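You operate a simulated robot arm through the tools that you are given. There is no shell and no other tool. Be economical: measure what you need, move in short steps, check, and stop when the job is done.

You are at the controls of a simulated two-armed robot. One attempt, no reset.

## Task
Pick up the brush from the top of the grey cabinet with one hand, pass it to the other hand and put it on the middle left shelf of the corner rack.

It is judged by the outcome, as a careful person would: the job done as asked, and still so three seconds after it is handed in. It fails if anything else is knocked over, pushed out of place, dropped, spilled or broken.

## Robot
Two 7-joint arms with two-finger grippers on one trunk, on a base that drives. Base frame: it is fixed to the floor where the robot stands at the start and does not move with it; the origin is under the middle of the robot, x ahead of it, y to its left, z up; the surface under the hand at the start is at about z = 0.8. Units: m, rad, N and s.
The left shoulder is at the start at [0.099, 0.216, 1.091], the right one opposite. With the tool pointing down near the work surface each hand reaches from about 0.34 to 0.84 m from the robot's upright axis, wherever it stands, measured 20 degrees to its own side. Places, roughly: middle left shelf of the corner rack [-0.9, 0.1, 0.9]. Payload 3.18 kg a hand.
The tool frame of a hand sits at the grasp point between the pads (the TCP): z along the fingers, y along the line on which they close. The tips reach 0.03 m beyond it. The gripper opens to 0.144 m. The gripper's body begins 0.103 m behind the TCP.
Orientation is told as [roll, pitch, yaw] about the base's x, y, z axes, in that order, counted from this pose: with the fingers straight down and closing along the base's y, the tool's x points along the base's -x, its y along +y and its z along -z.

## Interface
- The arms move only by the tool step_arm. It takes "left_rows", "right_rows" or both (then of equal length, played together; a hand with none holds still); each is one flat list of numbers, 7 for each row, row after row: the shift along the tool's x, y, z in units of 500 mm (1.0 is 500 mm), then the turn, a rotation vector about the tool's x, y, z in units of 60 degrees (1.0 is 60 degrees), then the finger opening in mm, from 0 to 144. In form: [dx, dy, dz, rx, ry, rz, fingers, dx, dy, dz, rx, ry, rz, fingers, ...]. A call has 1 to 8 rows; each row is the pose to reach, as a shift and turn from the pose commanded when the call began, along the tool's axes at that moment. A call with a number of a shift or a turn outside -1 to 1 is refused whole. Each row takes 0.2 s and may step no farther than 0.05 m and 0.15 rad from the row before; otherwise, or with a gripper value out of range, the whole call is refused. Where a pose cannot be reached the arm comes as near as it can. A force on the tool above 40 N (or 10 N above the force at the start of the call, whichever is more), or a blocked arm, ends the call early, and 0.2 s more pass. The fingers move at their own pace and stop on an object; they squeeze with about 24 N. The grip force told is the motor's: it shows also when the fingers shut on nothing. Time passes only in rows, and 0.2 s behind the last, so rows that repeat a pose let the fingers close. It gives the time, the measured TCP pose, the force on the tool (base axes), the opening and the grip force at its end, in the units of the frame above (readings bear some noise), with the torque about the TCP (base axes, N m) and any sound that the robot's microphone picked up, and new pictures: "show" is both (left out), scene, wrist or none (wrist: the cameras of the hands that moved).
- Cameras (640 x 400 px; columns grow to the right, rows downward): "scene" is now at [0.2013, 0.0051, 1.2774]; the picture's right is [-0.03, -1.00, 0.00], its down [-0.69, 0.02, -0.72] and it looks along [0.72, -0.02, -0.69] (base axes); focal length 214 px, centre (320, 200). "left" rides on the left gripper at [0.076, -0.016, -0.143] in its tool frame; the picture's right is [0.21, 0.98, 0.00], its down [-0.84, 0.18, -0.51] and it looks along [-0.50, 0.11, 0.86] (tool axes); focal length 218 px, centre (320, 200). "right" rides on the right gripper at [0.076, 0.016, -0.143] in its tool frame; the picture's right is [-0.21, 0.98, 0.00], its down [-0.84, -0.18, -0.51] and it looks along [-0.50, -0.11, 0.86] (tool axes); focal length 218 px, centre (320, 200). There is no depth. A picture from a camera that has moved, and an enlarged one, comes with that camera's place and axes in the base frame and with its lens. The place of the scene camera against the robot may be out by one fixed shift of up to 0.018 m in any direction.
- move_column(by): slides the trunk up (or, below 0, down) by that many m; the arms and the scene camera ride with it, the base frame stays. It gives what a move gives, with no picture.
- roll_base(legs): drives the robot by 1 to 6 legs, each [ahead, left, turn to the left] in m, m and rad, along the robot's own axes; the way and the turn of a leg run together, so that a leg with both is an arc; at most 1.5 m and 3.142 rad a leg. The arms and the cameras ride along, it lands a little off, and it stops where it bumps. It gives what a move gives, and a new picture of the scene camera.
- head_to(pan, tilt): turns the head with the scene camera to pan (to the left, within 1.396 rad either way) and tilt (down, from -0.506 to 1.204), counted from straight ahead of the robot. It gives what a move gives, and a new picture of the scene camera.
- zoom(camera, box): a new picture of the part [left, top, right, bottom] of that camera's present view, enlarged. It takes no simulated time.
- sign_off(): hands the job in; it is judged then, once.

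Go step by step. Nothing tells you exact positions but the pictures and the camera data: compare them with the known pose of the tool, close in by small moves and look again before you grip or let go. The budget is 120 turns and 260 pictures, counting those below and the enlarged ones. Unless the task says otherwise, let go and move clear before handing in, and close with one line.

The tools are called as name(argument=value, ...) on one line, values as JSON. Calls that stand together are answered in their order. step_arm: Moves the arms, as the interface text tells. Its arguments: {"type":"object","properties":{"left_rows":{"type":"array","items":{"type":"number"}},"right_rows":{"type":"array","items":{"type":"number"}},"show":{"type":"string","enum":["both","scene","wrist","none"]}},"required":[]} The other tools are called the same way: move_column (by) slides the trunk up or down; roll_base (legs) drives the base; head_to (pan, tilt) turns the head that bears the scene camera; zoom (camera, box) takes an enlarged picture of a part of a camera's view; sign_off () hands the job in.

At the start:

```text
t: 0.0
left_tcp_pos: [0.4399, 0.4804, 1.0764]
left_orientation: [0.0, 0.001, -0.001]
left_wrist_force: [0.0, 0.6, 0.6]
left_moment: [0.03, 0.01, -0.03]
left_gripper_width: 0.1438
left_gripper_force: 0.1
right_tcp_pos: [0.4169, 0.0432, 1.2063]
right_orientation: [0.001, 0.002, 0.002]
right_wrist_force: [0.4, -0.5, -0.4]
right_moment: [0.02, 0.02, 0.01]
right_gripper_width: 0.1439
right_gripper_force: 0.1
trunk travel left (down, up): [-0.175, 0.194]
robot x, y, heading: [-0.0, 0.0006, -0.0]
head pan, tilt: [-0.033, 0.764]
```

scene: 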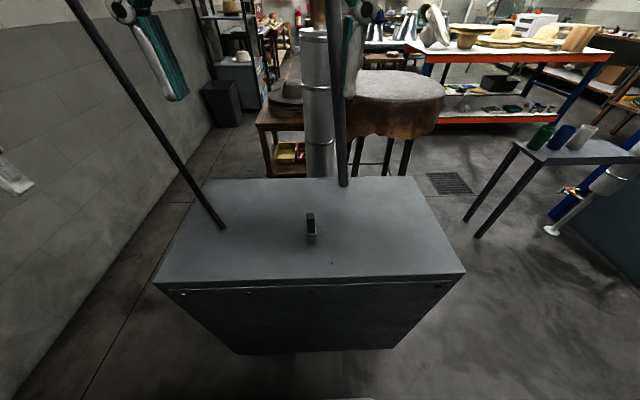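
right: 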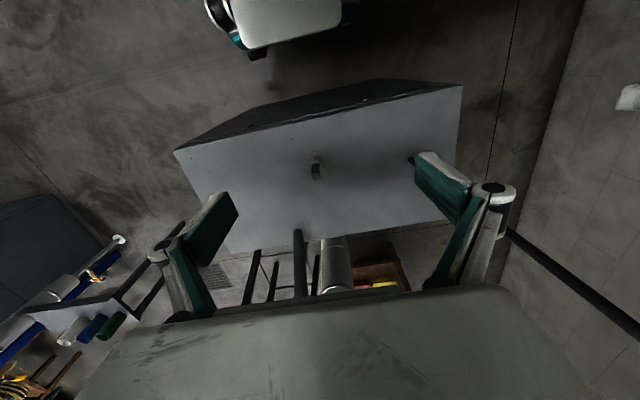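
left: 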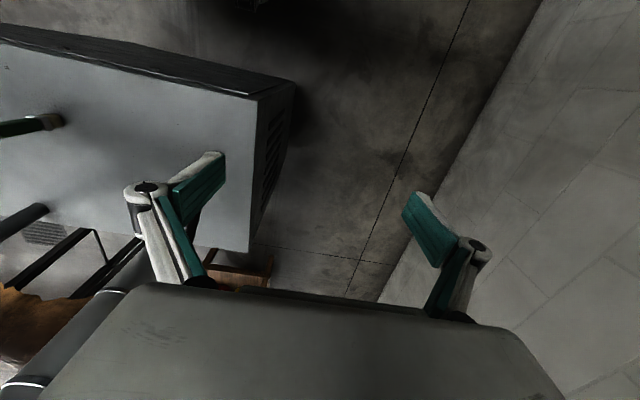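

The brush is a small upright item near [0.60, 0.02, 0.8] on the cabinet, with two thin poles standing nearby. I'll look closer, and look around for the rack.

zoom(camera="scene", box=[260, 180, 360, 260])

zoom(camera="right", box=[260, 130, 380, 210])

head_to(pan=-0.033, tilt=0.1)

head_to(pan=1.39, tilt=0.4)

```text
5.00 times, centred on (310, 220) of scene
camera zoom: at [0.2013, 0.0051, 1.2774], right [-0.03, -1.0, 0.0], down [-0.69, 0.02, -0.72], along [0.72, -0.02, -0.69], focal length 1072 px, centre (370, 100)
```

zoom: 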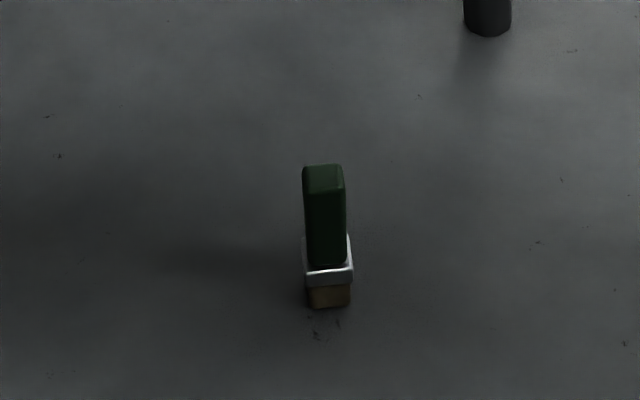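

```text
5.00 times, centred on (320, 170) of right
camera zoom: at [0.3406, 0.0597, 1.3501], right [0.21, 0.98, 0.0], down [0.84, -0.18, 0.51], along [0.49, -0.11, -0.86], focal length 1091 px, centre (320, 350)
```

zoom: 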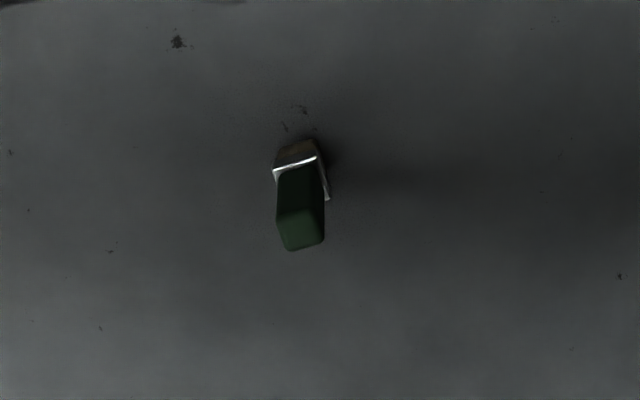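

```text
t: 1.0
left_tcp_pos: [0.4413, 0.4797, 1.0763]
left_orientation: [0.0, 0.0, 0.0]
left_wrist_force: [0.4, -0.4, 0.3]
left_moment: [0.0, 0.02, -0.02]
left_gripper_width: 0.1437
left_gripper_force: 0.1
right_tcp_pos: [0.417, 0.0432, 1.2072]
right_orientation: [-0.001, 0.004, -0.001]
right_wrist_force: [-0.4, -0.7, -0.8]
right_moment: [0.01, -0.03, 0.01]
right_gripper_width: 0.1436
right_gripper_force: 0.1
trunk travel left (down, up): [-0.175, 0.194]
robot x, y, heading: [0.0006, 0.0014, 0.0]
head pan, tilt: [-0.033, 0.099]
camera scene: at [0.2111, 0.0048, 1.3375], right [-0.03, -1.0, 0.0], down [-0.1, 0.0, -0.99], along [0.99, -0.03, -0.1], focal length 214 px, centre (320, 200)
```

scene: 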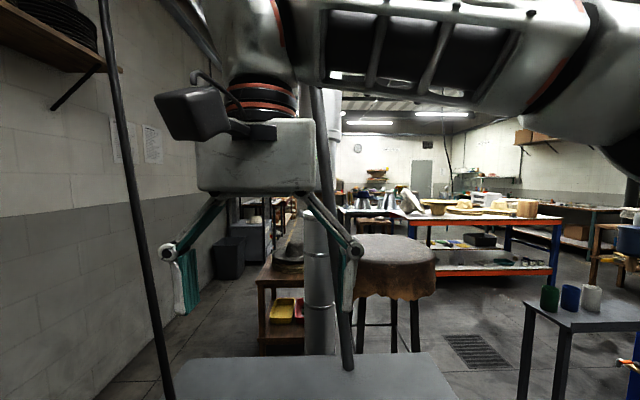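

```text
t: 2.6
left_tcp_pos: [0.4406, 0.4808, 1.0773]
left_orientation: [0.0, 0.0, 0.0]
left_wrist_force: [0.9, 0.1, 0.2]
left_moment: [0.01, 0.02, 0.0]
left_gripper_width: 0.1436
left_gripper_force: 0.1
right_tcp_pos: [0.4159, 0.0435, 1.2065]
right_orientation: [0.0, 0.001, 0.0]
right_wrist_force: [-0.5, 0.5, 0.2]
right_moment: [0.0, 0.01, -0.03]
right_gripper_width: 0.1439
right_gripper_force: 0.1
trunk travel left (down, up): [-0.175, 0.194]
robot x, y, heading: [0.0008, -0.0007, -0.001]
head pan, tilt: [1.389, 0.4]
camera scene: at [0.1358, 0.099, 1.3096], right [0.98, -0.18, 0.0], down [-0.07, -0.38, -0.92], along [0.17, 0.91, -0.39], focal length 214 px, centre (320, 200)
```

scene: 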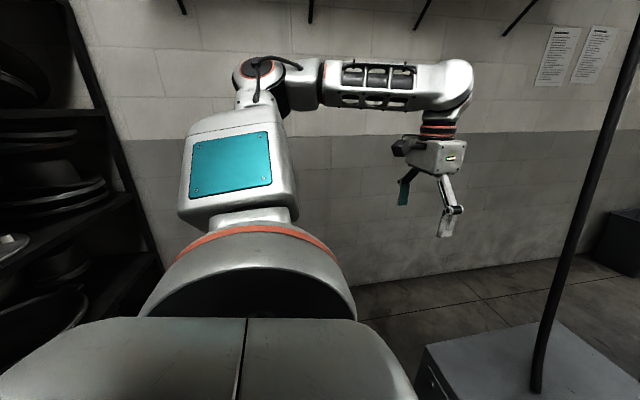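

The brush stands upright (~8 cm tall, ~2.5 cm thick) near [0.54, 0.01, 0.80]. I'll bring the right hand above it and look again with the head back forward.

step_arm(right_rows=[-0.06, -0.02, 0.0, 0, 0, 0, 90, -0.12, -0.035, 0.04, 0, 0, 0, 90, -0.18, -0.05, 0.1, 0, 0, 0, 90, -0.24, -0.065, 0.16, 0, 0, 0, 90, -0.24, -0.065, 0.25, 0, 0, 0, 90, -0.24, -0.065, 0.3, 0, 0, 0, 90], show="wrist")

head_to(pan=-0.033, tilt=0.7)

```text
t: 4.0
left_tcp_pos: [0.4402, 0.4808, 1.0757]
left_orientation: [0.0, -0.002, 0.0]
left_wrist_force: [0.5, -0.3, -0.2]
left_moment: [0.01, 0.04, -0.02]
left_gripper_width: 0.1441
left_gripper_force: 0.1
right_tcp_pos: [0.5366, 0.0132, 1.0552]
right_orientation: [0.0, 0.002, -0.001]
right_wrist_force: [-1.3, -0.3, -0.4]
right_moment: [-0.01, -0.01, 0.01]
right_gripper_width: 0.0901
right_gripper_force: 0.1
trunk travel left (down, up): [-0.175, 0.194]
robot x, y, heading: [-0.004, -0.0008, -0.006]
head pan, tilt: [1.389, 0.4]
camera right: at [0.4603, 0.0294, 1.1989], right [0.21, 0.98, 0.0], down [0.84, -0.18, 0.51], along [0.49, -0.11, -0.86], focal length 218 px, centre (320, 200)
```

right: 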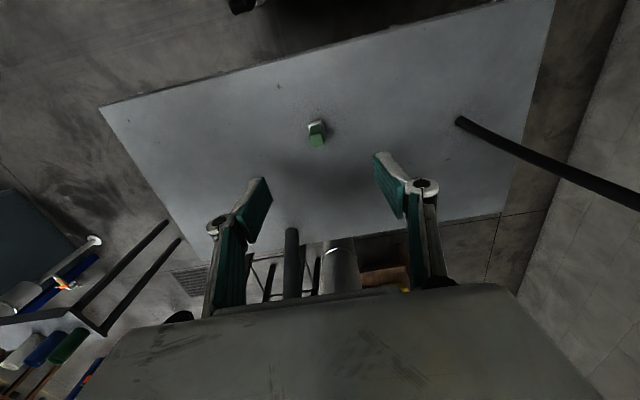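

```text
t: 5.5
left_tcp_pos: [0.4398, 0.4804, 1.0764]
left_orientation: [0.0, 0.001, 0.001]
left_wrist_force: [-0.1, -0.9, -0.3]
left_moment: [0.02, -0.01, -0.02]
left_gripper_width: 0.1438
left_gripper_force: 0.0
right_tcp_pos: [0.5365, 0.013, 1.0566]
right_orientation: [0.0, 0.002, 0.001]
right_wrist_force: [-0.1, -0.5, -0.6]
right_moment: [0.02, -0.01, -0.02]
right_gripper_width: 0.0898
right_gripper_force: 0.0
trunk travel left (down, up): [-0.175, 0.194]
robot x, y, heading: [0.0015, -0.0014, -0.003]
head pan, tilt: [-0.033, 0.7]
camera scene: at [0.2039, 0.0051, 1.2828], right [-0.03, -1.0, 0.0], down [-0.64, 0.02, -0.77], along [0.76, -0.02, -0.64], focal length 214 px, centre (320, 200)
```

scene: 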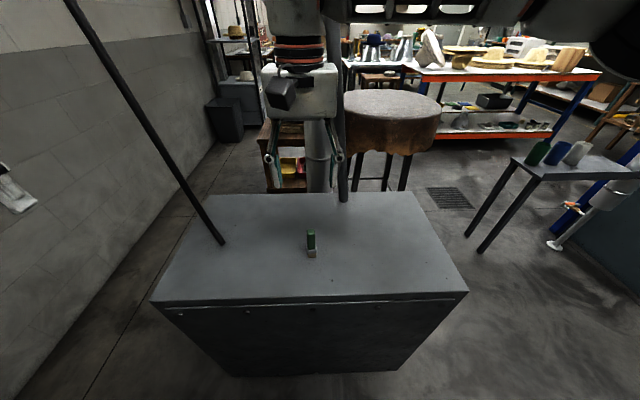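

The brush sits almost straight below the right hand. Zooming for orientation before descending.

zoom(camera="right", box=[280, 105, 360, 155])

```text
8.00 times, centred on (320, 130) of right
camera zoom: at [0.4599, 0.0294, 1.1994], right [0.21, 0.98, 0.0], down [0.84, -0.18, 0.51], along [0.49, -0.11, -0.86], focal length 1746 px, centre (320, 760)
```

zoom: 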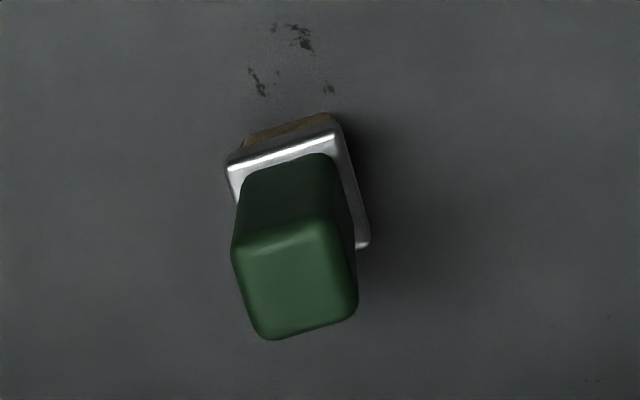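

Brush is axis-aligned: centre about (0.539, 0.007), top at z≈0.888, about 22 mm thick. Descending to put the tips around its top third, then checking.

step_arm(right_rows=[-0.005, -0.012, 0.09, 0, 0, 0, 80, -0.005, -0.012, 0.18, 0, 0, 0, 70, -0.005, -0.012, 0.26, 0, 0, 0, 60, -0.005, -0.012, 0.31, 0, 0, 0, 60, -0.005, -0.012, 0.345, 0, 0, 0, 60])

```text
t: 6.7
left_tcp_pos: [0.4392, 0.4801, 1.0764]
left_orientation: [0.0, 0.001, 0.001]
left_wrist_force: [-0.2, 0.2, 0.0]
left_moment: [0.0, 0.0, 0.0]
left_gripper_width: 0.1438
left_gripper_force: 0.1
right_tcp_pos: [0.5398, 0.0053, 0.8832]
right_orientation: [-0.002, 0.001, 0.0]
right_wrist_force: [0.0, -0.8, -0.5]
right_moment: [-0.01, 0.04, 0.0]
right_gripper_width: 0.0599
right_gripper_force: 0.0
trunk travel left (down, up): [-0.175, 0.194]
robot x, y, heading: [-0.0018, 0.0036, -0.002]
head pan, tilt: [-0.033, 0.7]
camera scene: at [0.2042, 0.0051, 1.2827], right [-0.03, -1.0, 0.0], down [-0.64, 0.02, -0.76], along [0.76, -0.03, -0.64], focal length 214 px, centre (320, 200)
camera right: at [0.4633, 0.0215, 1.0267], right [0.21, 0.98, 0.0], down [0.84, -0.18, 0.51], along [0.5, -0.11, -0.86], focal length 218 px, centre (320, 200)
```

scene: 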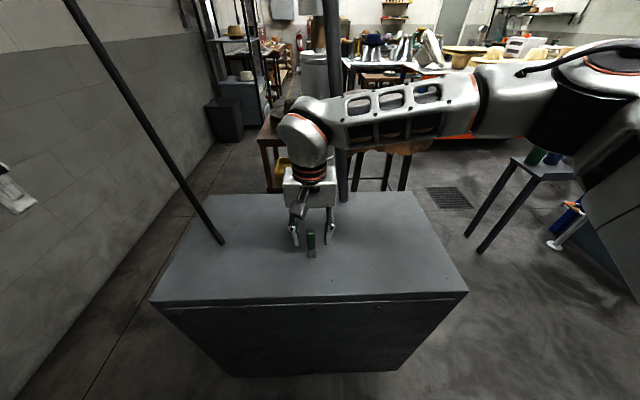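
right: 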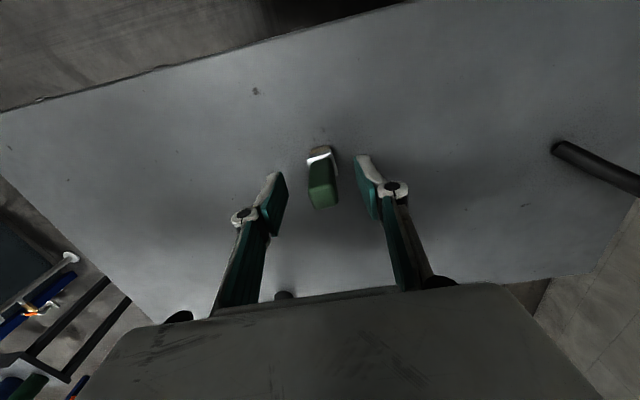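

The brush top lies right at the grasp point. Closing.

step_arm(right_rows=[0, 0, 0, 0, 0, 0, 30, 0, 0, 0, 0, 0, 0, 10, 0, 0, 0, 0, 0, 0, 10], show="wrist")

```text
t: 7.5
left_tcp_pos: [0.4412, 0.4805, 1.0768]
left_orientation: [0.0, -0.001, 0.0]
left_wrist_force: [-0.2, -0.1, -0.4]
left_moment: [-0.02, 0.04, 0.06]
left_gripper_width: 0.144
left_gripper_force: 0.2
right_tcp_pos: [0.5384, 0.005, 0.884]
right_orientation: [0.0, 0.003, 0.0]
right_wrist_force: [1.0, 0.2, 0.1]
right_moment: [-0.02, 0.02, 0.01]
right_gripper_width: 0.0191
right_gripper_force: 24.0
trunk travel left (down, up): [-0.175, 0.194]
robot x, y, heading: [-0.0005, -0.0006, -0.005]
head pan, tilt: [-0.033, 0.7]
camera right: at [0.463, 0.0215, 1.027], right [0.21, 0.98, 0.0], down [0.84, -0.18, 0.51], along [0.49, -0.11, -0.86], focal length 218 px, centre (320, 200)
```

right: 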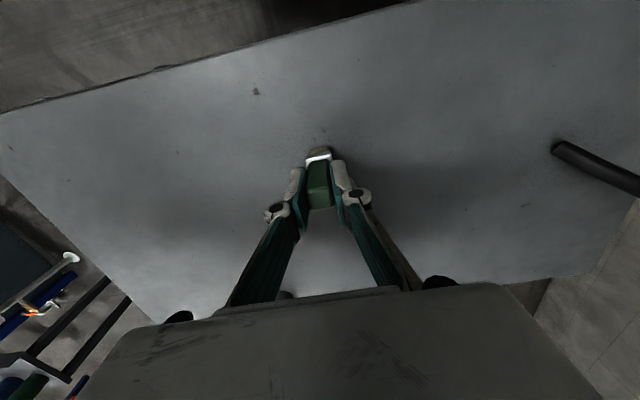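

Gripped (19 mm, 24 N). Lifting straight up and pulling back a little.

step_arm(right_rows=[0, 0, -0.04, 0, 0, 0, 10, 0, 0, -0.12, 0, 0, 0, 10, 0, 0, -0.2, 0, 0, 0, 10, 0, 0, -0.29, 0, 0, 0, 10, 0, 0, -0.38, 0, 0, 0, 10, 0.04, 0, -0.44, 0, 0, 0, 10])

head_to(pan=1.39, tilt=0.6)

head_to(pan=-1.39, tilt=0.6)

```text
t: 8.9
left_tcp_pos: [0.4405, 0.48, 1.078]
left_orientation: [0.001, -0.001, 0.0]
left_wrist_force: [-1.0, -0.8, 0.3]
left_moment: [0.03, -0.01, 0.03]
left_gripper_width: 0.1438
left_gripper_force: 0.0
right_tcp_pos: [0.5198, 0.0048, 1.1071]
right_orientation: [0.0, 0.0, 0.0]
right_wrist_force: [-0.3, 0.0, -0.7]
right_moment: [-0.01, -0.03, 0.02]
right_gripper_width: 0.0191
right_gripper_force: 24.1
trunk travel left (down, up): [-0.175, 0.194]
robot x, y, heading: [-0.0029, -0.0047, -0.0]
head pan, tilt: [-0.033, 0.7]
camera scene: at [0.2027, 0.0052, 1.2832], right [-0.03, -1.0, 0.0], down [-0.64, 0.02, -0.77], along [0.77, -0.03, -0.64], focal length 214 px, centre (320, 200)
camera right: at [0.4426, 0.0206, 1.2504], right [0.21, 0.98, 0.0], down [0.84, -0.18, 0.51], along [0.5, -0.11, -0.86], focal length 218 px, centre (320, 200)
```

scene: 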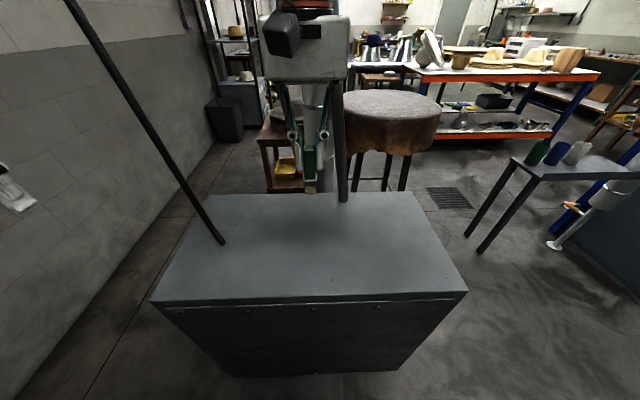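
right: 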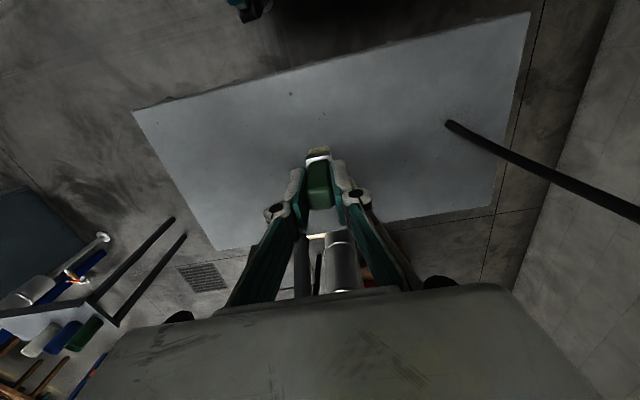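

```text
t: 10.5
left_tcp_pos: [0.4393, 0.4797, 1.0769]
left_orientation: [-0.001, -0.001, 0.001]
left_wrist_force: [0.0, 0.0, -0.2]
left_moment: [0.01, 0.0, 0.01]
left_gripper_width: 0.1442
left_gripper_force: 0.0
right_tcp_pos: [0.5209, 0.0046, 1.1059]
right_orientation: [-0.001, 0.002, 0.001]
right_wrist_force: [0.4, -0.8, 0.0]
right_moment: [0.02, -0.02, -0.02]
right_gripper_width: 0.019
right_gripper_force: 24.0
trunk travel left (down, up): [-0.175, 0.194]
robot x, y, heading: [0.0056, 0.0028, -0.002]
head pan, tilt: [1.389, 0.6]
camera scene: at [0.1351, 0.0948, 1.2914], right [0.98, -0.18, 0.0], down [-0.1, -0.56, -0.83], along [0.15, 0.81, -0.56], focal length 214 px, centre (320, 200)
```

scene: 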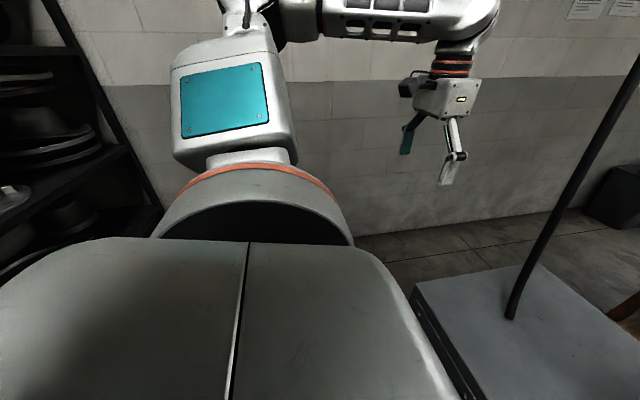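

```text
t: 12.9
left_tcp_pos: [0.4403, 0.48, 1.0763]
left_orientation: [0.0, 0.0, 0.0]
left_wrist_force: [0.1, 0.2, 0.3]
left_moment: [0.05, 0.0, 0.0]
left_gripper_width: 0.1439
left_gripper_force: 0.0
right_tcp_pos: [0.5206, 0.0042, 1.1042]
right_orientation: [0.0, 0.001, 0.001]
right_wrist_force: [0.2, 0.5, -0.5]
right_moment: [-0.02, -0.01, 0.0]
right_gripper_width: 0.0191
right_gripper_force: 23.9
trunk travel left (down, up): [-0.175, 0.194]
robot x, y, heading: [-0.0008, 0.0039, 0.002]
head pan, tilt: [-1.389, 0.6]
camera scene: at [0.135, -0.079, 1.2914], right [-0.98, -0.18, 0.0], down [-0.1, 0.56, -0.83], along [0.15, -0.81, -0.56], focal length 214 px, centre (320, 200)
```

scene: 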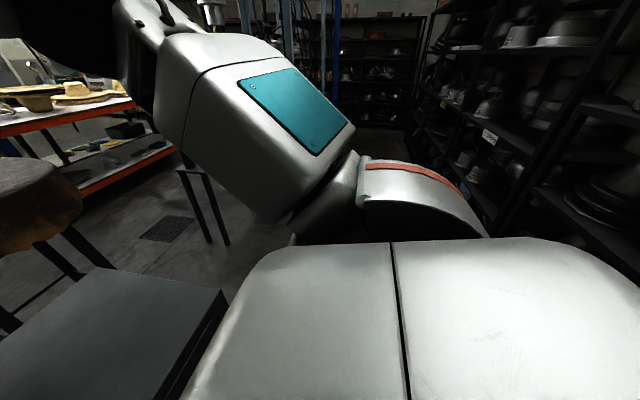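

The brush is held firmly. I'll back off about 0.15 m to give the arms room away from the poles for the handover.

head_to(pan=0.2, tilt=0.45)

roll_base(legs=[[-0.15, 0, 0]])

```text
t: 14.6
left_tcp_pos: [0.4405, 0.4816, 1.0767]
left_orientation: [0.0, 0.001, 0.0]
left_wrist_force: [0.5, -0.1, 0.2]
left_moment: [-0.03, -0.03, -0.01]
left_gripper_width: 0.1441
left_gripper_force: 0.0
right_tcp_pos: [0.5202, 0.0029, 1.1055]
right_orientation: [0.001, 0.002, 0.001]
right_wrist_force: [0.2, 0.1, -1.4]
right_moment: [0.04, 0.03, -0.03]
right_gripper_width: 0.019
right_gripper_force: 23.9
trunk travel left (down, up): [-0.175, 0.194]
robot x, y, heading: [-0.003, -0.0025, 0.004]
head pan, tilt: [0.201, 0.45]
camera scene: at [0.2091, 0.0262, 1.3049], right [0.2, -0.98, 0.0], down [-0.43, -0.09, -0.9], along [0.88, 0.18, -0.44], focal length 214 px, centre (320, 200)
```

scene: 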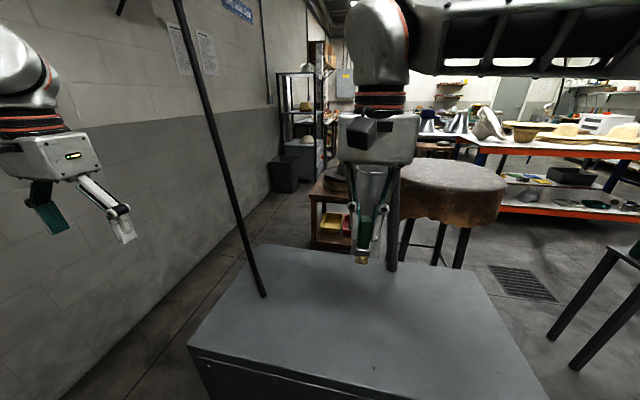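

```text
t: 16.0
left_tcp_pos: [0.2891, 0.4812, 1.0775]
left_orientation: [-0.001, 0.0, 0.002]
left_wrist_force: [0.5, 0.0, -0.3]
left_moment: [-0.02, -0.02, 0.0]
left_gripper_width: 0.1438
left_gripper_force: 0.0
right_tcp_pos: [0.3702, 0.0047, 1.1066]
right_orientation: [0.0, 0.001, 0.0]
right_wrist_force: [-0.5, 0.1, 0.5]
right_moment: [0.01, -0.01, -0.02]
right_gripper_width: 0.0191
right_gripper_force: 24.1
trunk travel left (down, up): [-0.175, 0.194]
robot x, y, heading: [-0.1472, -0.0008, 0.003]
head pan, tilt: [0.201, 0.45]
camera scene: at [0.0585, 0.0263, 1.3049], right [0.2, -0.98, 0.0], down [-0.43, -0.09, -0.9], along [0.88, 0.18, -0.43], focal length 214 px, centre (320, 200)
```

scene: 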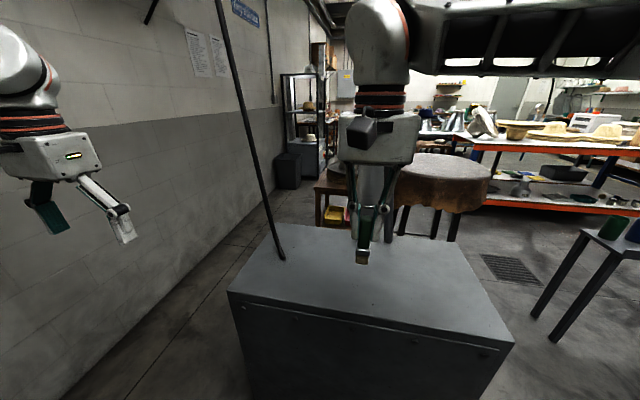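

Room is good now. Starting to rotate the left hand so its fingers will point right (−y) horizontally, closing along x, to take the brush by its lower part below the right fingertips.

step_arm(left_rows=[-0.023, -0.03, 0.005, 0.082, -0.082, 0.082, 120, -0.046, -0.06, 0.01, 0.164, -0.164, 0.164, 110, -0.069, -0.09, 0.015, 0.246, -0.246, 0.246, 100, -0.092, -0.12, 0.02, 0.328, -0.328, 0.328, 90, -0.115, -0.15, 0.025, 0.41, -0.41, 0.41, 80, -0.138, -0.18, 0.03, 0.492, -0.492, 0.492, 80, -0.162, -0.21, 0.035, 0.574, -0.574, 0.574, 80])

```text
t: 17.6
left_tcp_pos: [0.3709, 0.3772, 1.0595]
left_orientation: [-0.462, -0.728, -0.461]
left_wrist_force: [-0.3, 0.2, 0.9]
left_moment: [0.02, 0.01, 0.02]
left_gripper_width: 0.0801
left_gripper_force: 0.2
right_tcp_pos: [0.37, 0.005, 1.1046]
right_orientation: [0.001, 0.002, 0.0]
right_wrist_force: [0.6, -0.1, 0.0]
right_moment: [-0.02, 0.01, -0.03]
right_gripper_width: 0.0193
right_gripper_force: 24.2
trunk travel left (down, up): [-0.175, 0.194]
robot x, y, heading: [-0.1482, 0.0003, 0.001]
head pan, tilt: [0.201, 0.45]
camera scene: at [0.0596, 0.0266, 1.3048], right [0.2, -0.98, 0.0], down [-0.43, -0.09, -0.9], along [0.88, 0.18, -0.44], focal length 214 px, centre (320, 200)
camera left: at [0.2609, 0.4867, 1.1094], right [0.51, 0.72, -0.46], down [0.51, 0.18, 0.84], along [0.69, -0.67, -0.28], focal length 218 px, centre (320, 200)
```

scene: 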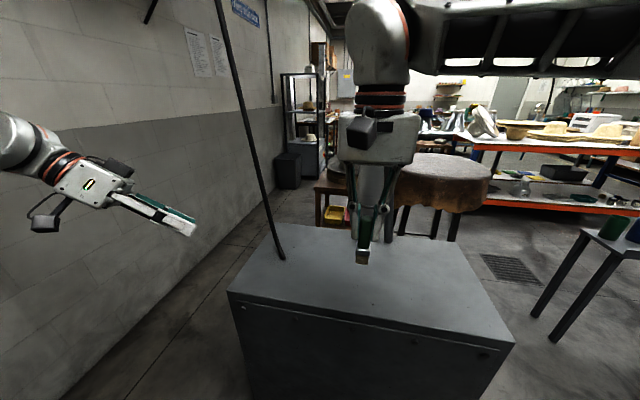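
left: 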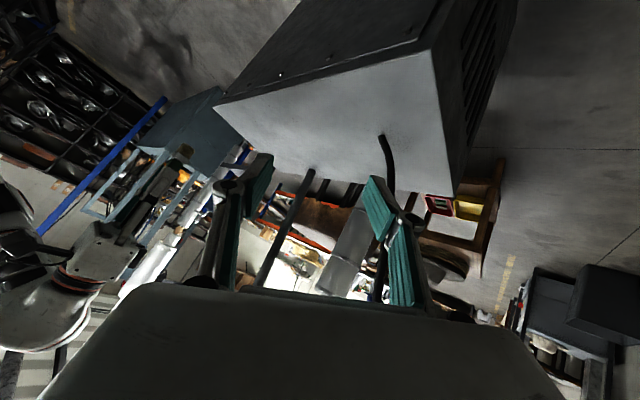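

Halfway; finishing the rotation in place.

step_arm(left_rows=[0, 0, 0, 0.082, -0.082, 0.082, 80, 0, 0, 0, 0.164, -0.164, 0.164, 80, 0, 0, 0, 0.246, -0.246, 0.246, 80, 0, 0, 0, 0.328, -0.328, 0.328, 80, 0, 0, 0, 0.41, -0.41, 0.41, 70, 0, 0, 0, 0.492, -0.492, 0.492, 60, 0, 0, 0, 0.578, -0.578, 0.578, 60])

```text
refused: row 7 steps farther than a row can; nothing moved
```

step_arm(left_rows=[0, 0, 0, 0.082, -0.082, 0.082, 80, 0, 0, 0, 0.164, -0.164, 0.164, 80, 0, 0, 0, 0.246, -0.246, 0.246, 80, 0, 0, 0, 0.328, -0.328, 0.328, 80, 0, 0, 0, 0.41, -0.41, 0.41, 70, 0, 0, 0, 0.492, -0.492, 0.492, 60, 0, 0, 0, 0.55, -0.55, 0.55, 60, 0, 0, 0, 0.58, -0.58, 0.58, 60])

```text
t: 19.4
left_tcp_pos: [0.3953, 0.3748, 1.0492]
left_orientation: [-0.696, -1.327, -0.697]
left_wrist_force: [0.9, 0.5, 0.5]
left_moment: [-0.01, -0.04, 0.02]
left_gripper_width: 0.0597
left_gripper_force: 0.2
left hand out of reach, approached as far as the arm can: row 5, 6, 7, 8
right_tcp_pos: [0.3694, 0.0046, 1.1063]
right_orientation: [0.002, 0.001, -0.001]
right_wrist_force: [0.0, 1.0, -0.6]
right_moment: [-0.03, 0.02, 0.0]
right_gripper_width: 0.0191
right_gripper_force: 24.4
trunk travel left (down, up): [-0.175, 0.194]
robot x, y, heading: [-0.1504, 0.0006, -0.001]
head pan, tilt: [0.201, 0.45]
camera scene: at [0.0589, 0.0262, 1.3051], right [0.2, -0.98, 0.0], down [-0.43, -0.09, -0.9], along [0.88, 0.18, -0.44], focal length 214 px, centre (320, 200)
camera left: at [0.3434, 0.5226, 1.0027], right [0.91, 0.22, -0.35], down [0.25, 0.4, 0.88], along [0.33, -0.89, 0.31], focal length 218 px, centre (320, 200)
```

scene: 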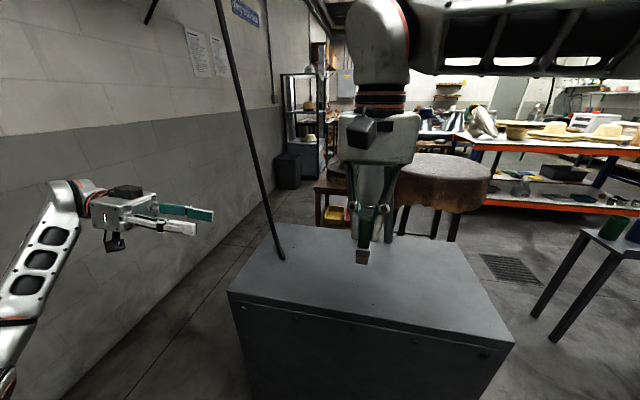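
left: 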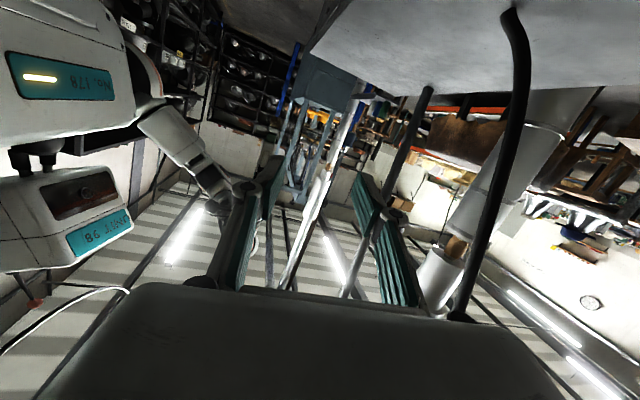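

Slightly short of the orientation at that spot (arm limit). Moving toward the centre, where the arm should have more freedom, and checking.

step_arm(left_rows=[0, 0, 0.08, 0, 0, 0, 60, 0, 0, 0.16, 0, 0, 0, 60, 0, 0, 0.24, 0, 0, 0, 60, 0, 0, 0.24, 0, 0, 0, 60])

```text
t: 20.4
left_tcp_pos: [0.4159, 0.2591, 1.0245]
left_orientation: [-0.698, -1.328, -0.697]
left_wrist_force: [0.0, 0.3, 0.6]
left_moment: [0.01, 0.02, 0.02]
left_gripper_width: 0.0602
left_gripper_force: 0.1
right_tcp_pos: [0.37, 0.0045, 1.1052]
right_orientation: [-0.001, 0.001, -0.002]
right_wrist_force: [0.4, -0.7, 0.1]
right_moment: [0.0, 0.01, 0.01]
right_gripper_width: 0.0192
right_gripper_force: 23.7
trunk travel left (down, up): [-0.175, 0.194]
robot x, y, heading: [-0.1515, 0.0006, 0.003]
head pan, tilt: [0.201, 0.45]
camera scene: at [0.0589, 0.0266, 1.305], right [0.2, -0.98, 0.0], down [-0.43, -0.09, -0.9], along [0.88, 0.18, -0.44], focal length 214 px, centre (320, 200)
camera left: at [0.3624, 0.4062, 0.9796], right [0.91, 0.22, -0.35], down [0.25, 0.4, 0.88], along [0.33, -0.89, 0.31], focal length 218 px, centre (320, 200)
```

scene: 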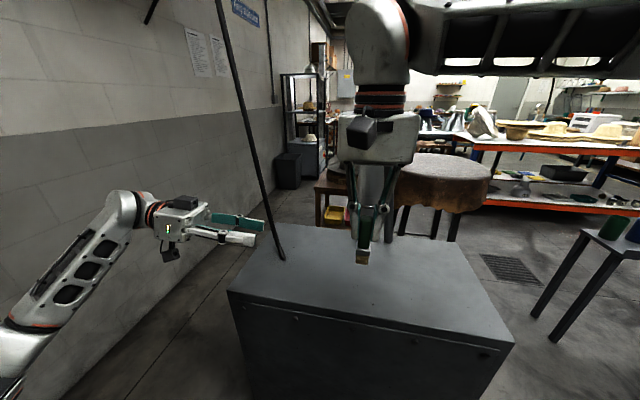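
left: 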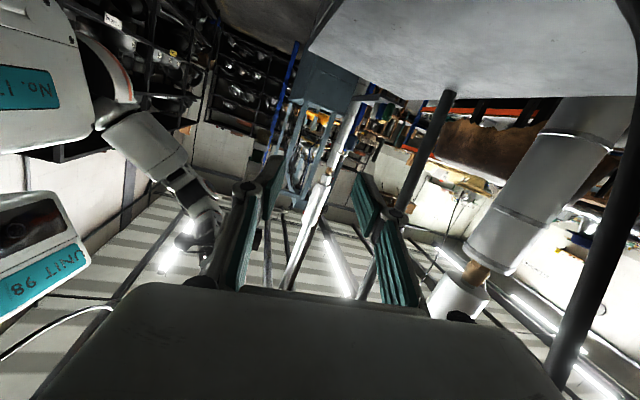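

Now trying to remove the remaining ~17° misalignment here.

step_arm(left_rows=[-0.016, -0.035, 0.004, 0.055, -0.053, 0.053, 60, -0.033, -0.07, 0.008, 0.11, -0.107, 0.107, 60, -0.049, -0.106, 0.011, 0.165, -0.16, 0.16, 60, -0.049, -0.106, 0.011, 0.165, -0.16, 0.16, 60])

```text
t: 21.4
left_tcp_pos: [0.371, 0.2411, 1.0567]
left_orientation: [-0.88, -1.566, -0.69]
left_wrist_force: [1.1, 0.2, -0.4]
left_moment: [-0.01, -0.01, 0.02]
left_gripper_width: 0.06
left_gripper_force: 0.0
right_tcp_pos: [0.3698, 0.0052, 1.1062]
right_orientation: [0.0, 0.001, -0.001]
right_wrist_force: [-0.4, 0.4, -0.4]
right_moment: [-0.01, 0.02, 0.0]
right_gripper_width: 0.0189
right_gripper_force: 24.7
trunk travel left (down, up): [-0.175, 0.194]
robot x, y, heading: [-0.1533, -0.0033, -0.001]
head pan, tilt: [0.201, 0.45]
camera scene: at [0.059, 0.0264, 1.3049], right [0.2, -0.98, 0.0], down [-0.43, -0.09, -0.9], along [0.88, 0.18, -0.44], focal length 214 px, centre (320, 200)
camera left: at [0.3525, 0.384, 0.9808], right [0.98, 0.0, -0.21], down [0.18, 0.5, 0.84], along [0.11, -0.86, 0.49], focal length 218 px, centre (320, 200)
```

scene: 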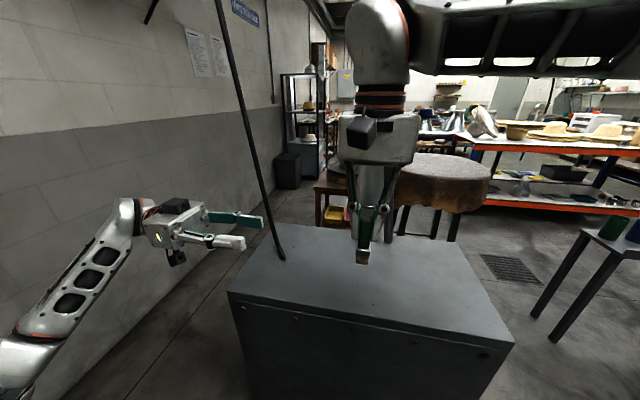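
left: 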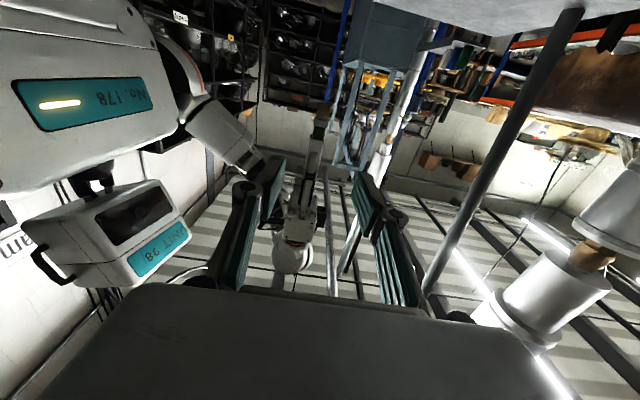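

Aligned now: fingers point straight −y at the brush. Approaching part-way, lowering 1 cm to aim at the ferrule, then a close look.

step_arm(left_rows=[0.018, 0, 0.08, 0, 0, 0, 60, 0.018, 0, 0.16, 0, 0, 0, 60, 0.018, 0, 0.26, 0, 0, 0, 60, 0.018, 0, 0.26, 0, 0, 0, 60], show="none")

zoom(camera="left", box=[220, 60, 420, 260])

zoom(camera="scene", box=[260, 130, 460, 290])

zoom(camera="right", box=[220, 80, 480, 260])

```text
t: 22.4
left_tcp_pos: [0.3736, 0.1108, 1.05]
left_orientation: [-0.782, -1.563, -0.786]
left_wrist_force: [0.2, -0.4, 0.2]
left_moment: [-0.02, 0.03, -0.02]
left_gripper_width: 0.0603
left_gripper_force: 0.1
right_tcp_pos: [0.3715, 0.0031, 1.1051]
right_orientation: [-0.001, 0.002, 0.001]
right_wrist_force: [-0.3, 0.0, 0.5]
right_moment: [0.02, -0.02, 0.0]
right_gripper_width: 0.0191
right_gripper_force: 23.9
trunk travel left (down, up): [-0.175, 0.194]
robot x, y, heading: [-0.1477, -0.0016, 0.003]
head pan, tilt: [0.201, 0.45]
```

```text
2.00 times, centred on (320, 160) of left
camera zoom: at [0.3543, 0.2542, 0.9735], right [0.98, 0.0, -0.21], down [0.18, 0.5, 0.84], along [0.11, -0.86, 0.49], focal length 436 px, centre (320, 280)
```

zoom: 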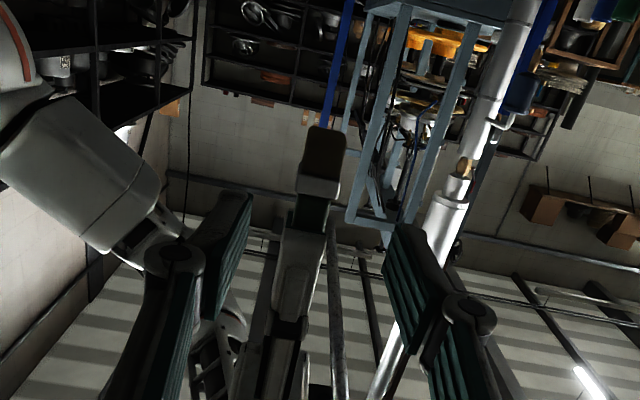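

```text
2.50 times, centred on (360, 210) of scene
camera zoom: at [0.0589, 0.0268, 1.305], right [0.2, -0.98, 0.0], down [-0.43, -0.09, -0.9], along [0.88, 0.18, -0.44], focal length 536 px, centre (220, 175)
```

zoom: 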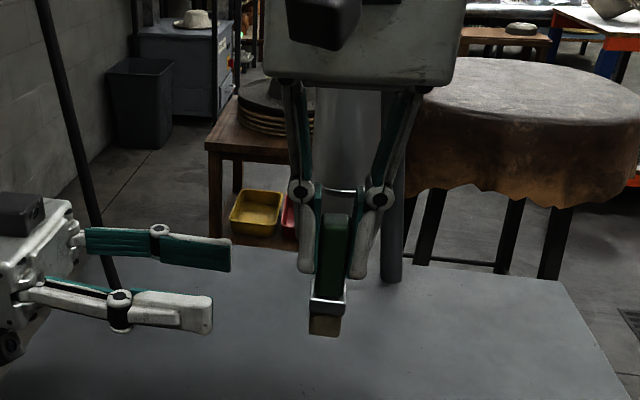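

```text
2.22 times, centred on (350, 170) of right
camera zoom: at [0.294, 0.0213, 1.249], right [0.21, 0.98, 0.0], down [0.84, -0.18, 0.51], along [0.5, -0.11, -0.86], focal length 485 px, centre (253, 267)
```

zoom: 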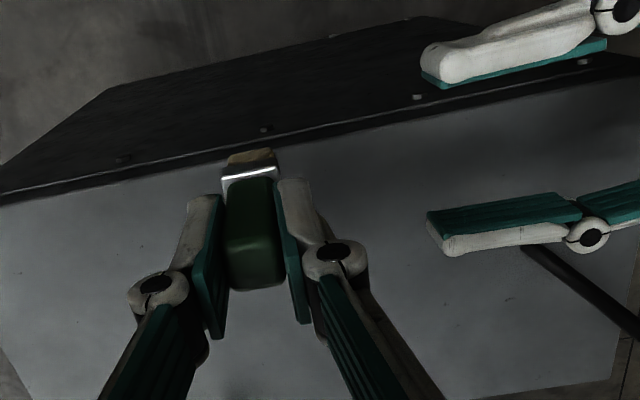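

The left fingers straddle the brush's ferrule height, below the right fingertips. Advancing the rest of the way, then verifying before closing.

step_arm(left_rows=[0, -0.004, 0.08, 0, 0, 0, 60, 0, -0.004, 0.15, 0, 0, 0, 60, 0, -0.004, 0.205, 0, 0, 0, 60, 0, -0.004, 0.205, 0, 0, 0, 60], show="none")

zoom(camera="scene", box=[260, 130, 460, 290])

zoom(camera="right", box=[220, 80, 480, 260])

```text
t: 23.4
left_tcp_pos: [0.3703, 0.0079, 1.0483]
left_orientation: [-0.829, -1.563, -0.736]
left_wrist_force: [0.3, -0.1, 0.5]
left_moment: [-0.04, -0.02, 0.02]
left_gripper_width: 0.0598
left_gripper_force: 0.2
right_tcp_pos: [0.3698, 0.0055, 1.1049]
right_orientation: [-0.001, 0.002, 0.0]
right_wrist_force: [0.0, -0.3, 0.2]
right_moment: [-0.03, 0.02, -0.03]
right_gripper_width: 0.0192
right_gripper_force: 23.8
trunk travel left (down, up): [-0.175, 0.194]
robot x, y, heading: [-0.1528, 0.0008, -0.005]
head pan, tilt: [0.201, 0.45]
```

```text
2.50 times, centred on (360, 210) of scene
camera zoom: at [0.059, 0.0265, 1.3049], right [0.2, -0.98, 0.0], down [-0.43, -0.09, -0.9], along [0.88, 0.18, -0.44], focal length 536 px, centre (220, 175)
```

zoom: 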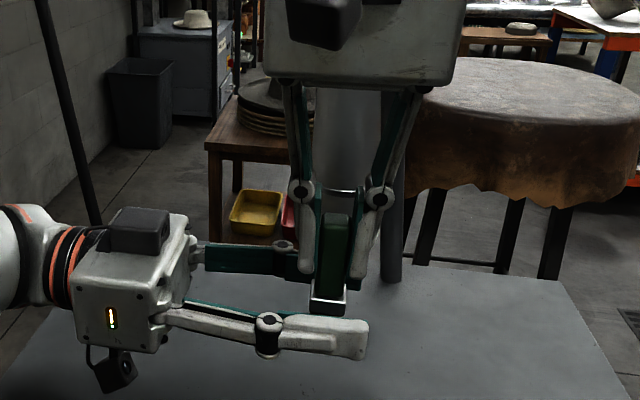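

```text
2.22 times, centred on (350, 170) of right
camera zoom: at [0.2942, 0.0209, 1.2489], right [0.21, 0.98, 0.0], down [0.84, -0.18, 0.51], along [0.5, -0.11, -0.86], focal length 485 px, centre (253, 267)
```

zoom: 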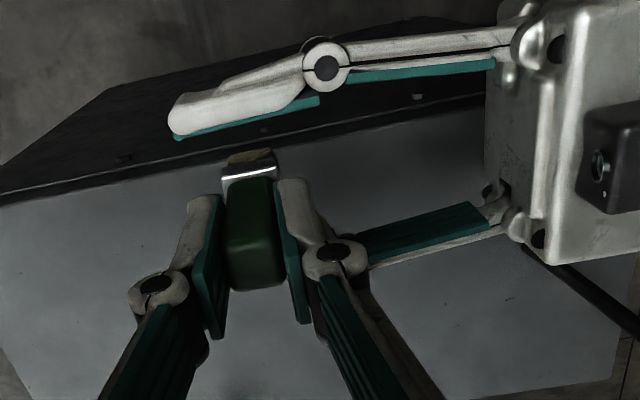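

Left fingers straddle the ferrule with no contact forces. Closing the left hand.

step_arm(left_rows=[0, 0, 0, 0, 0, 0, 40, 0, 0, 0, 0, 0, 0, 20, 0, 0, 0, 0, 0, 0, 10, 0, 0, 0, 0, 0, 0, 10], show="none")

zoom(camera="scene", box=[260, 130, 460, 290])

zoom(camera="right", box=[220, 80, 480, 260])

```text
t: 24.4
left_tcp_pos: [0.3714, 0.0093, 1.0475]
left_orientation: [-0.87, -1.564, -0.699]
left_wrist_force: [7.1, -2.2, -0.1]
left_moment: [0.08, 0.04, 0.05]
left_gripper_width: 0.0233
left_gripper_force: 24.1
right_tcp_pos: [0.3696, 0.005, 1.1054]
right_orientation: [-0.002, 0.004, -0.001]
right_wrist_force: [-6.8, 3.0, -0.2]
right_moment: [0.09, 0.35, -0.02]
right_gripper_width: 0.0193
right_gripper_force: 23.8
trunk travel left (down, up): [-0.175, 0.194]
robot x, y, heading: [-0.1504, -0.0003, -0.001]
head pan, tilt: [0.201, 0.45]
```

```text
2.50 times, centred on (360, 210) of scene
camera zoom: at [0.0591, 0.0263, 1.3049], right [0.2, -0.98, 0.0], down [-0.43, -0.09, -0.9], along [0.88, 0.18, -0.44], focal length 536 px, centre (220, 175)
```

zoom: 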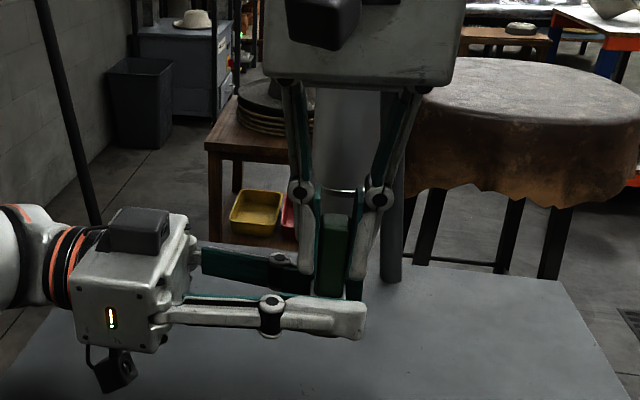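

```text
2.22 times, centred on (350, 170) of right
camera zoom: at [0.2938, 0.0209, 1.249], right [0.21, 0.98, 0.0], down [0.84, -0.18, 0.5], along [0.49, -0.11, -0.86], focal length 485 px, centre (253, 267)
```

zoom: 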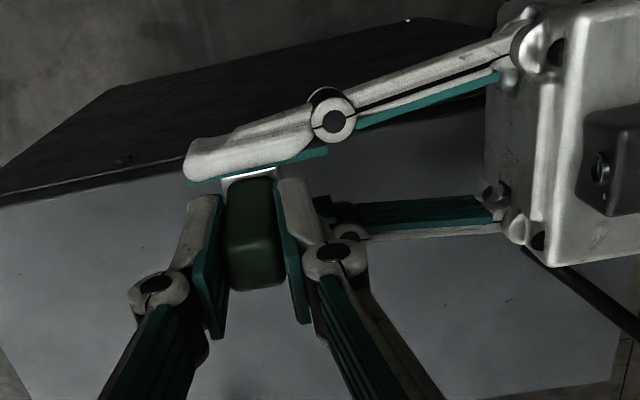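

Left holds the ferrule (23 mm, 24 N). Opening the right hand and raising it clear.

step_arm(right_rows=[0, 0, 0, 0, 0, 0, 35, 0, 0, 0, 0, 0, 0, 50, 0, 0, -0.06, 0, 0, 0, 60, 0, 0, -0.14, 0, 0, 0, 60, 0, 0, -0.22, 0, 0, 0, 60])

```text
t: 25.6
left_tcp_pos: [0.3706, 0.0084, 1.0493]
left_orientation: [-0.727, -1.566, -0.841]
left_wrist_force: [0.3, 0.7, 0.7]
left_moment: [0.02, 0.02, 0.02]
left_gripper_width: 0.0233
left_gripper_force: 23.3
right_tcp_pos: [0.3692, 0.0059, 1.2158]
right_orientation: [0.0, 0.0, 0.001]
right_wrist_force: [0.0, 0.0, 0.6]
right_moment: [-0.02, -0.05, 0.0]
right_gripper_width: 0.0601
right_gripper_force: 0.0
trunk travel left (down, up): [-0.175, 0.194]
robot x, y, heading: [-0.1481, 0.0012, 0.004]
head pan, tilt: [0.201, 0.45]
camera scene: at [0.058, 0.0268, 1.3053], right [0.2, -0.98, 0.0], down [-0.43, -0.09, -0.9], along [0.88, 0.18, -0.43], focal length 214 px, centre (320, 200)
camera right: at [0.2923, 0.0223, 1.3604], right [0.21, 0.98, 0.0], down [0.84, -0.18, 0.51], along [0.5, -0.11, -0.86], focal length 218 px, centre (320, 200)
```

scene: 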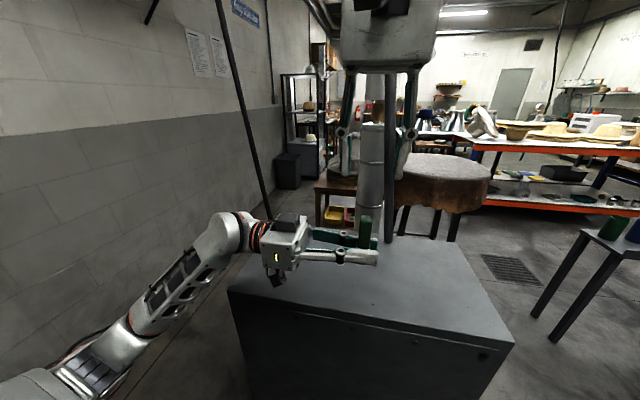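
right: 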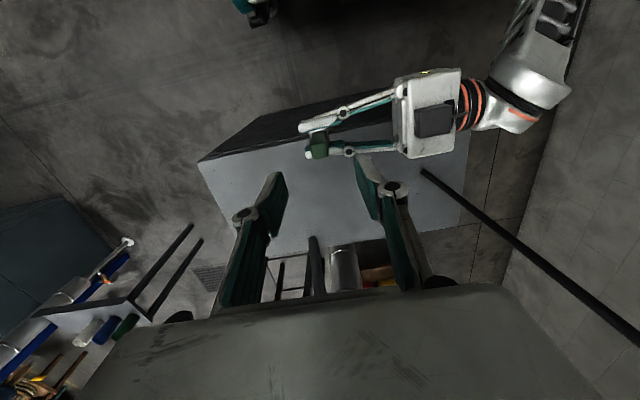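

Handover done; the brush stands upright in the left hand. I'll move forward a bit for turning room and turn right in steps while looking for the rack behind.

roll_base(legs=[[0.1, 0, 0]])

head_to(pan=-1.39, tilt=0.35)

roll_base(legs=[[0, 0, -0.5]])

```text
t: 26.7
left_tcp_pos: [0.469, 0.009, 1.0492]
left_orientation: [-0.882, -1.565, -0.686]
left_wrist_force: [0.2, -0.4, -1.3]
left_moment: [-0.02, -0.03, -0.02]
left_gripper_width: 0.0233
left_gripper_force: 24.0
right_tcp_pos: [0.4688, 0.0052, 1.2162]
right_orientation: [0.001, 0.002, -0.001]
right_wrist_force: [0.7, -0.5, -0.5]
right_moment: [-0.02, 0.02, 0.02]
right_gripper_width: 0.0602
right_gripper_force: 0.0
trunk travel left (down, up): [-0.175, 0.194]
robot x, y, heading: [-0.0525, 0.0013, -0.001]
head pan, tilt: [0.201, 0.45]
camera scene: at [0.1582, 0.0264, 1.3049], right [0.2, -0.98, 0.0], down [-0.43, -0.09, -0.9], along [0.88, 0.18, -0.44], focal length 214 px, centre (320, 200)
```

scene: 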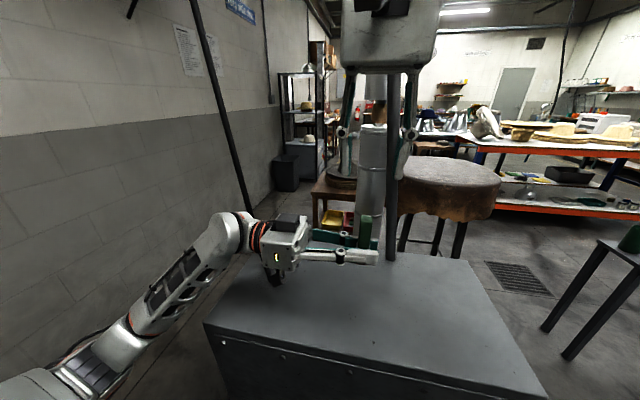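

```text
t: 28.4
left_tcp_pos: [0.469, 0.0087, 1.0495]
left_orientation: [-0.845, -1.564, -0.724]
left_wrist_force: [0.4, 0.6, -0.7]
left_moment: [0.0, 0.01, 0.0]
left_gripper_width: 0.0234
left_gripper_force: 23.8
right_tcp_pos: [0.4694, 0.0044, 1.2158]
right_orientation: [0.0, 0.003, 0.001]
right_wrist_force: [0.2, -0.4, -0.5]
right_moment: [0.01, 0.0, -0.02]
right_gripper_width: 0.0603
right_gripper_force: 0.0
trunk travel left (down, up): [-0.175, 0.194]
robot x, y, heading: [-0.05, 0.0034, 0.003]
head pan, tilt: [-1.389, 0.351]
camera scene: at [0.0844, -0.0836, 1.3141], right [-0.98, -0.18, 0.0], down [-0.06, 0.34, -0.94], along [0.17, -0.92, -0.34], focal length 214 px, centre (320, 200)
```

scene: 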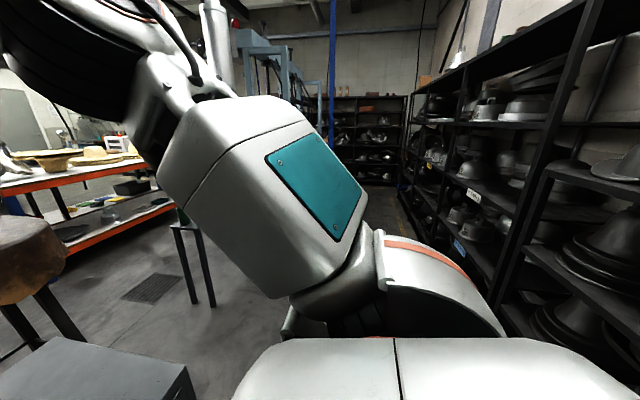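

```text
t: 29.9
left_tcp_pos: [0.4289, -0.1844, 1.0481]
left_orientation: [-0.199, -1.554, -1.741]
left_wrist_force: [-0.2, 0.1, -0.7]
left_moment: [0.0, -0.02, 0.01]
left_gripper_width: 0.0236
left_gripper_force: 24.0
right_tcp_pos: [0.4233, -0.1905, 1.2193]
right_orientation: [0.005, -0.005, -0.376]
right_wrist_force: [-0.5, -0.8, 0.7]
right_moment: [-0.04, 0.02, -0.01]
right_gripper_width: 0.0599
right_gripper_force: 0.0
trunk travel left (down, up): [-0.175, 0.194]
robot x, y, heading: [-0.0558, -0.0014, -0.375]
head pan, tilt: [-1.389, 0.351]
stopped in leg 1: the robot was blocked; the commanded pose is now the measured one
camera scene: at [0.0296, -0.1304, 1.3153], right [-0.98, 0.19, -0.01], down [0.07, 0.34, -0.94], along [-0.18, -0.92, -0.35], focal length 214 px, centre (320, 200)
```

scene: 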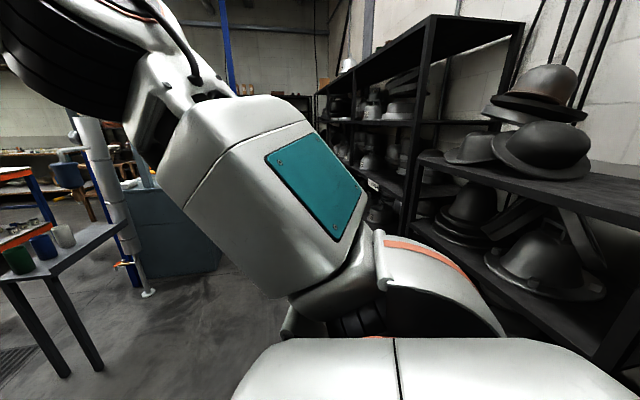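

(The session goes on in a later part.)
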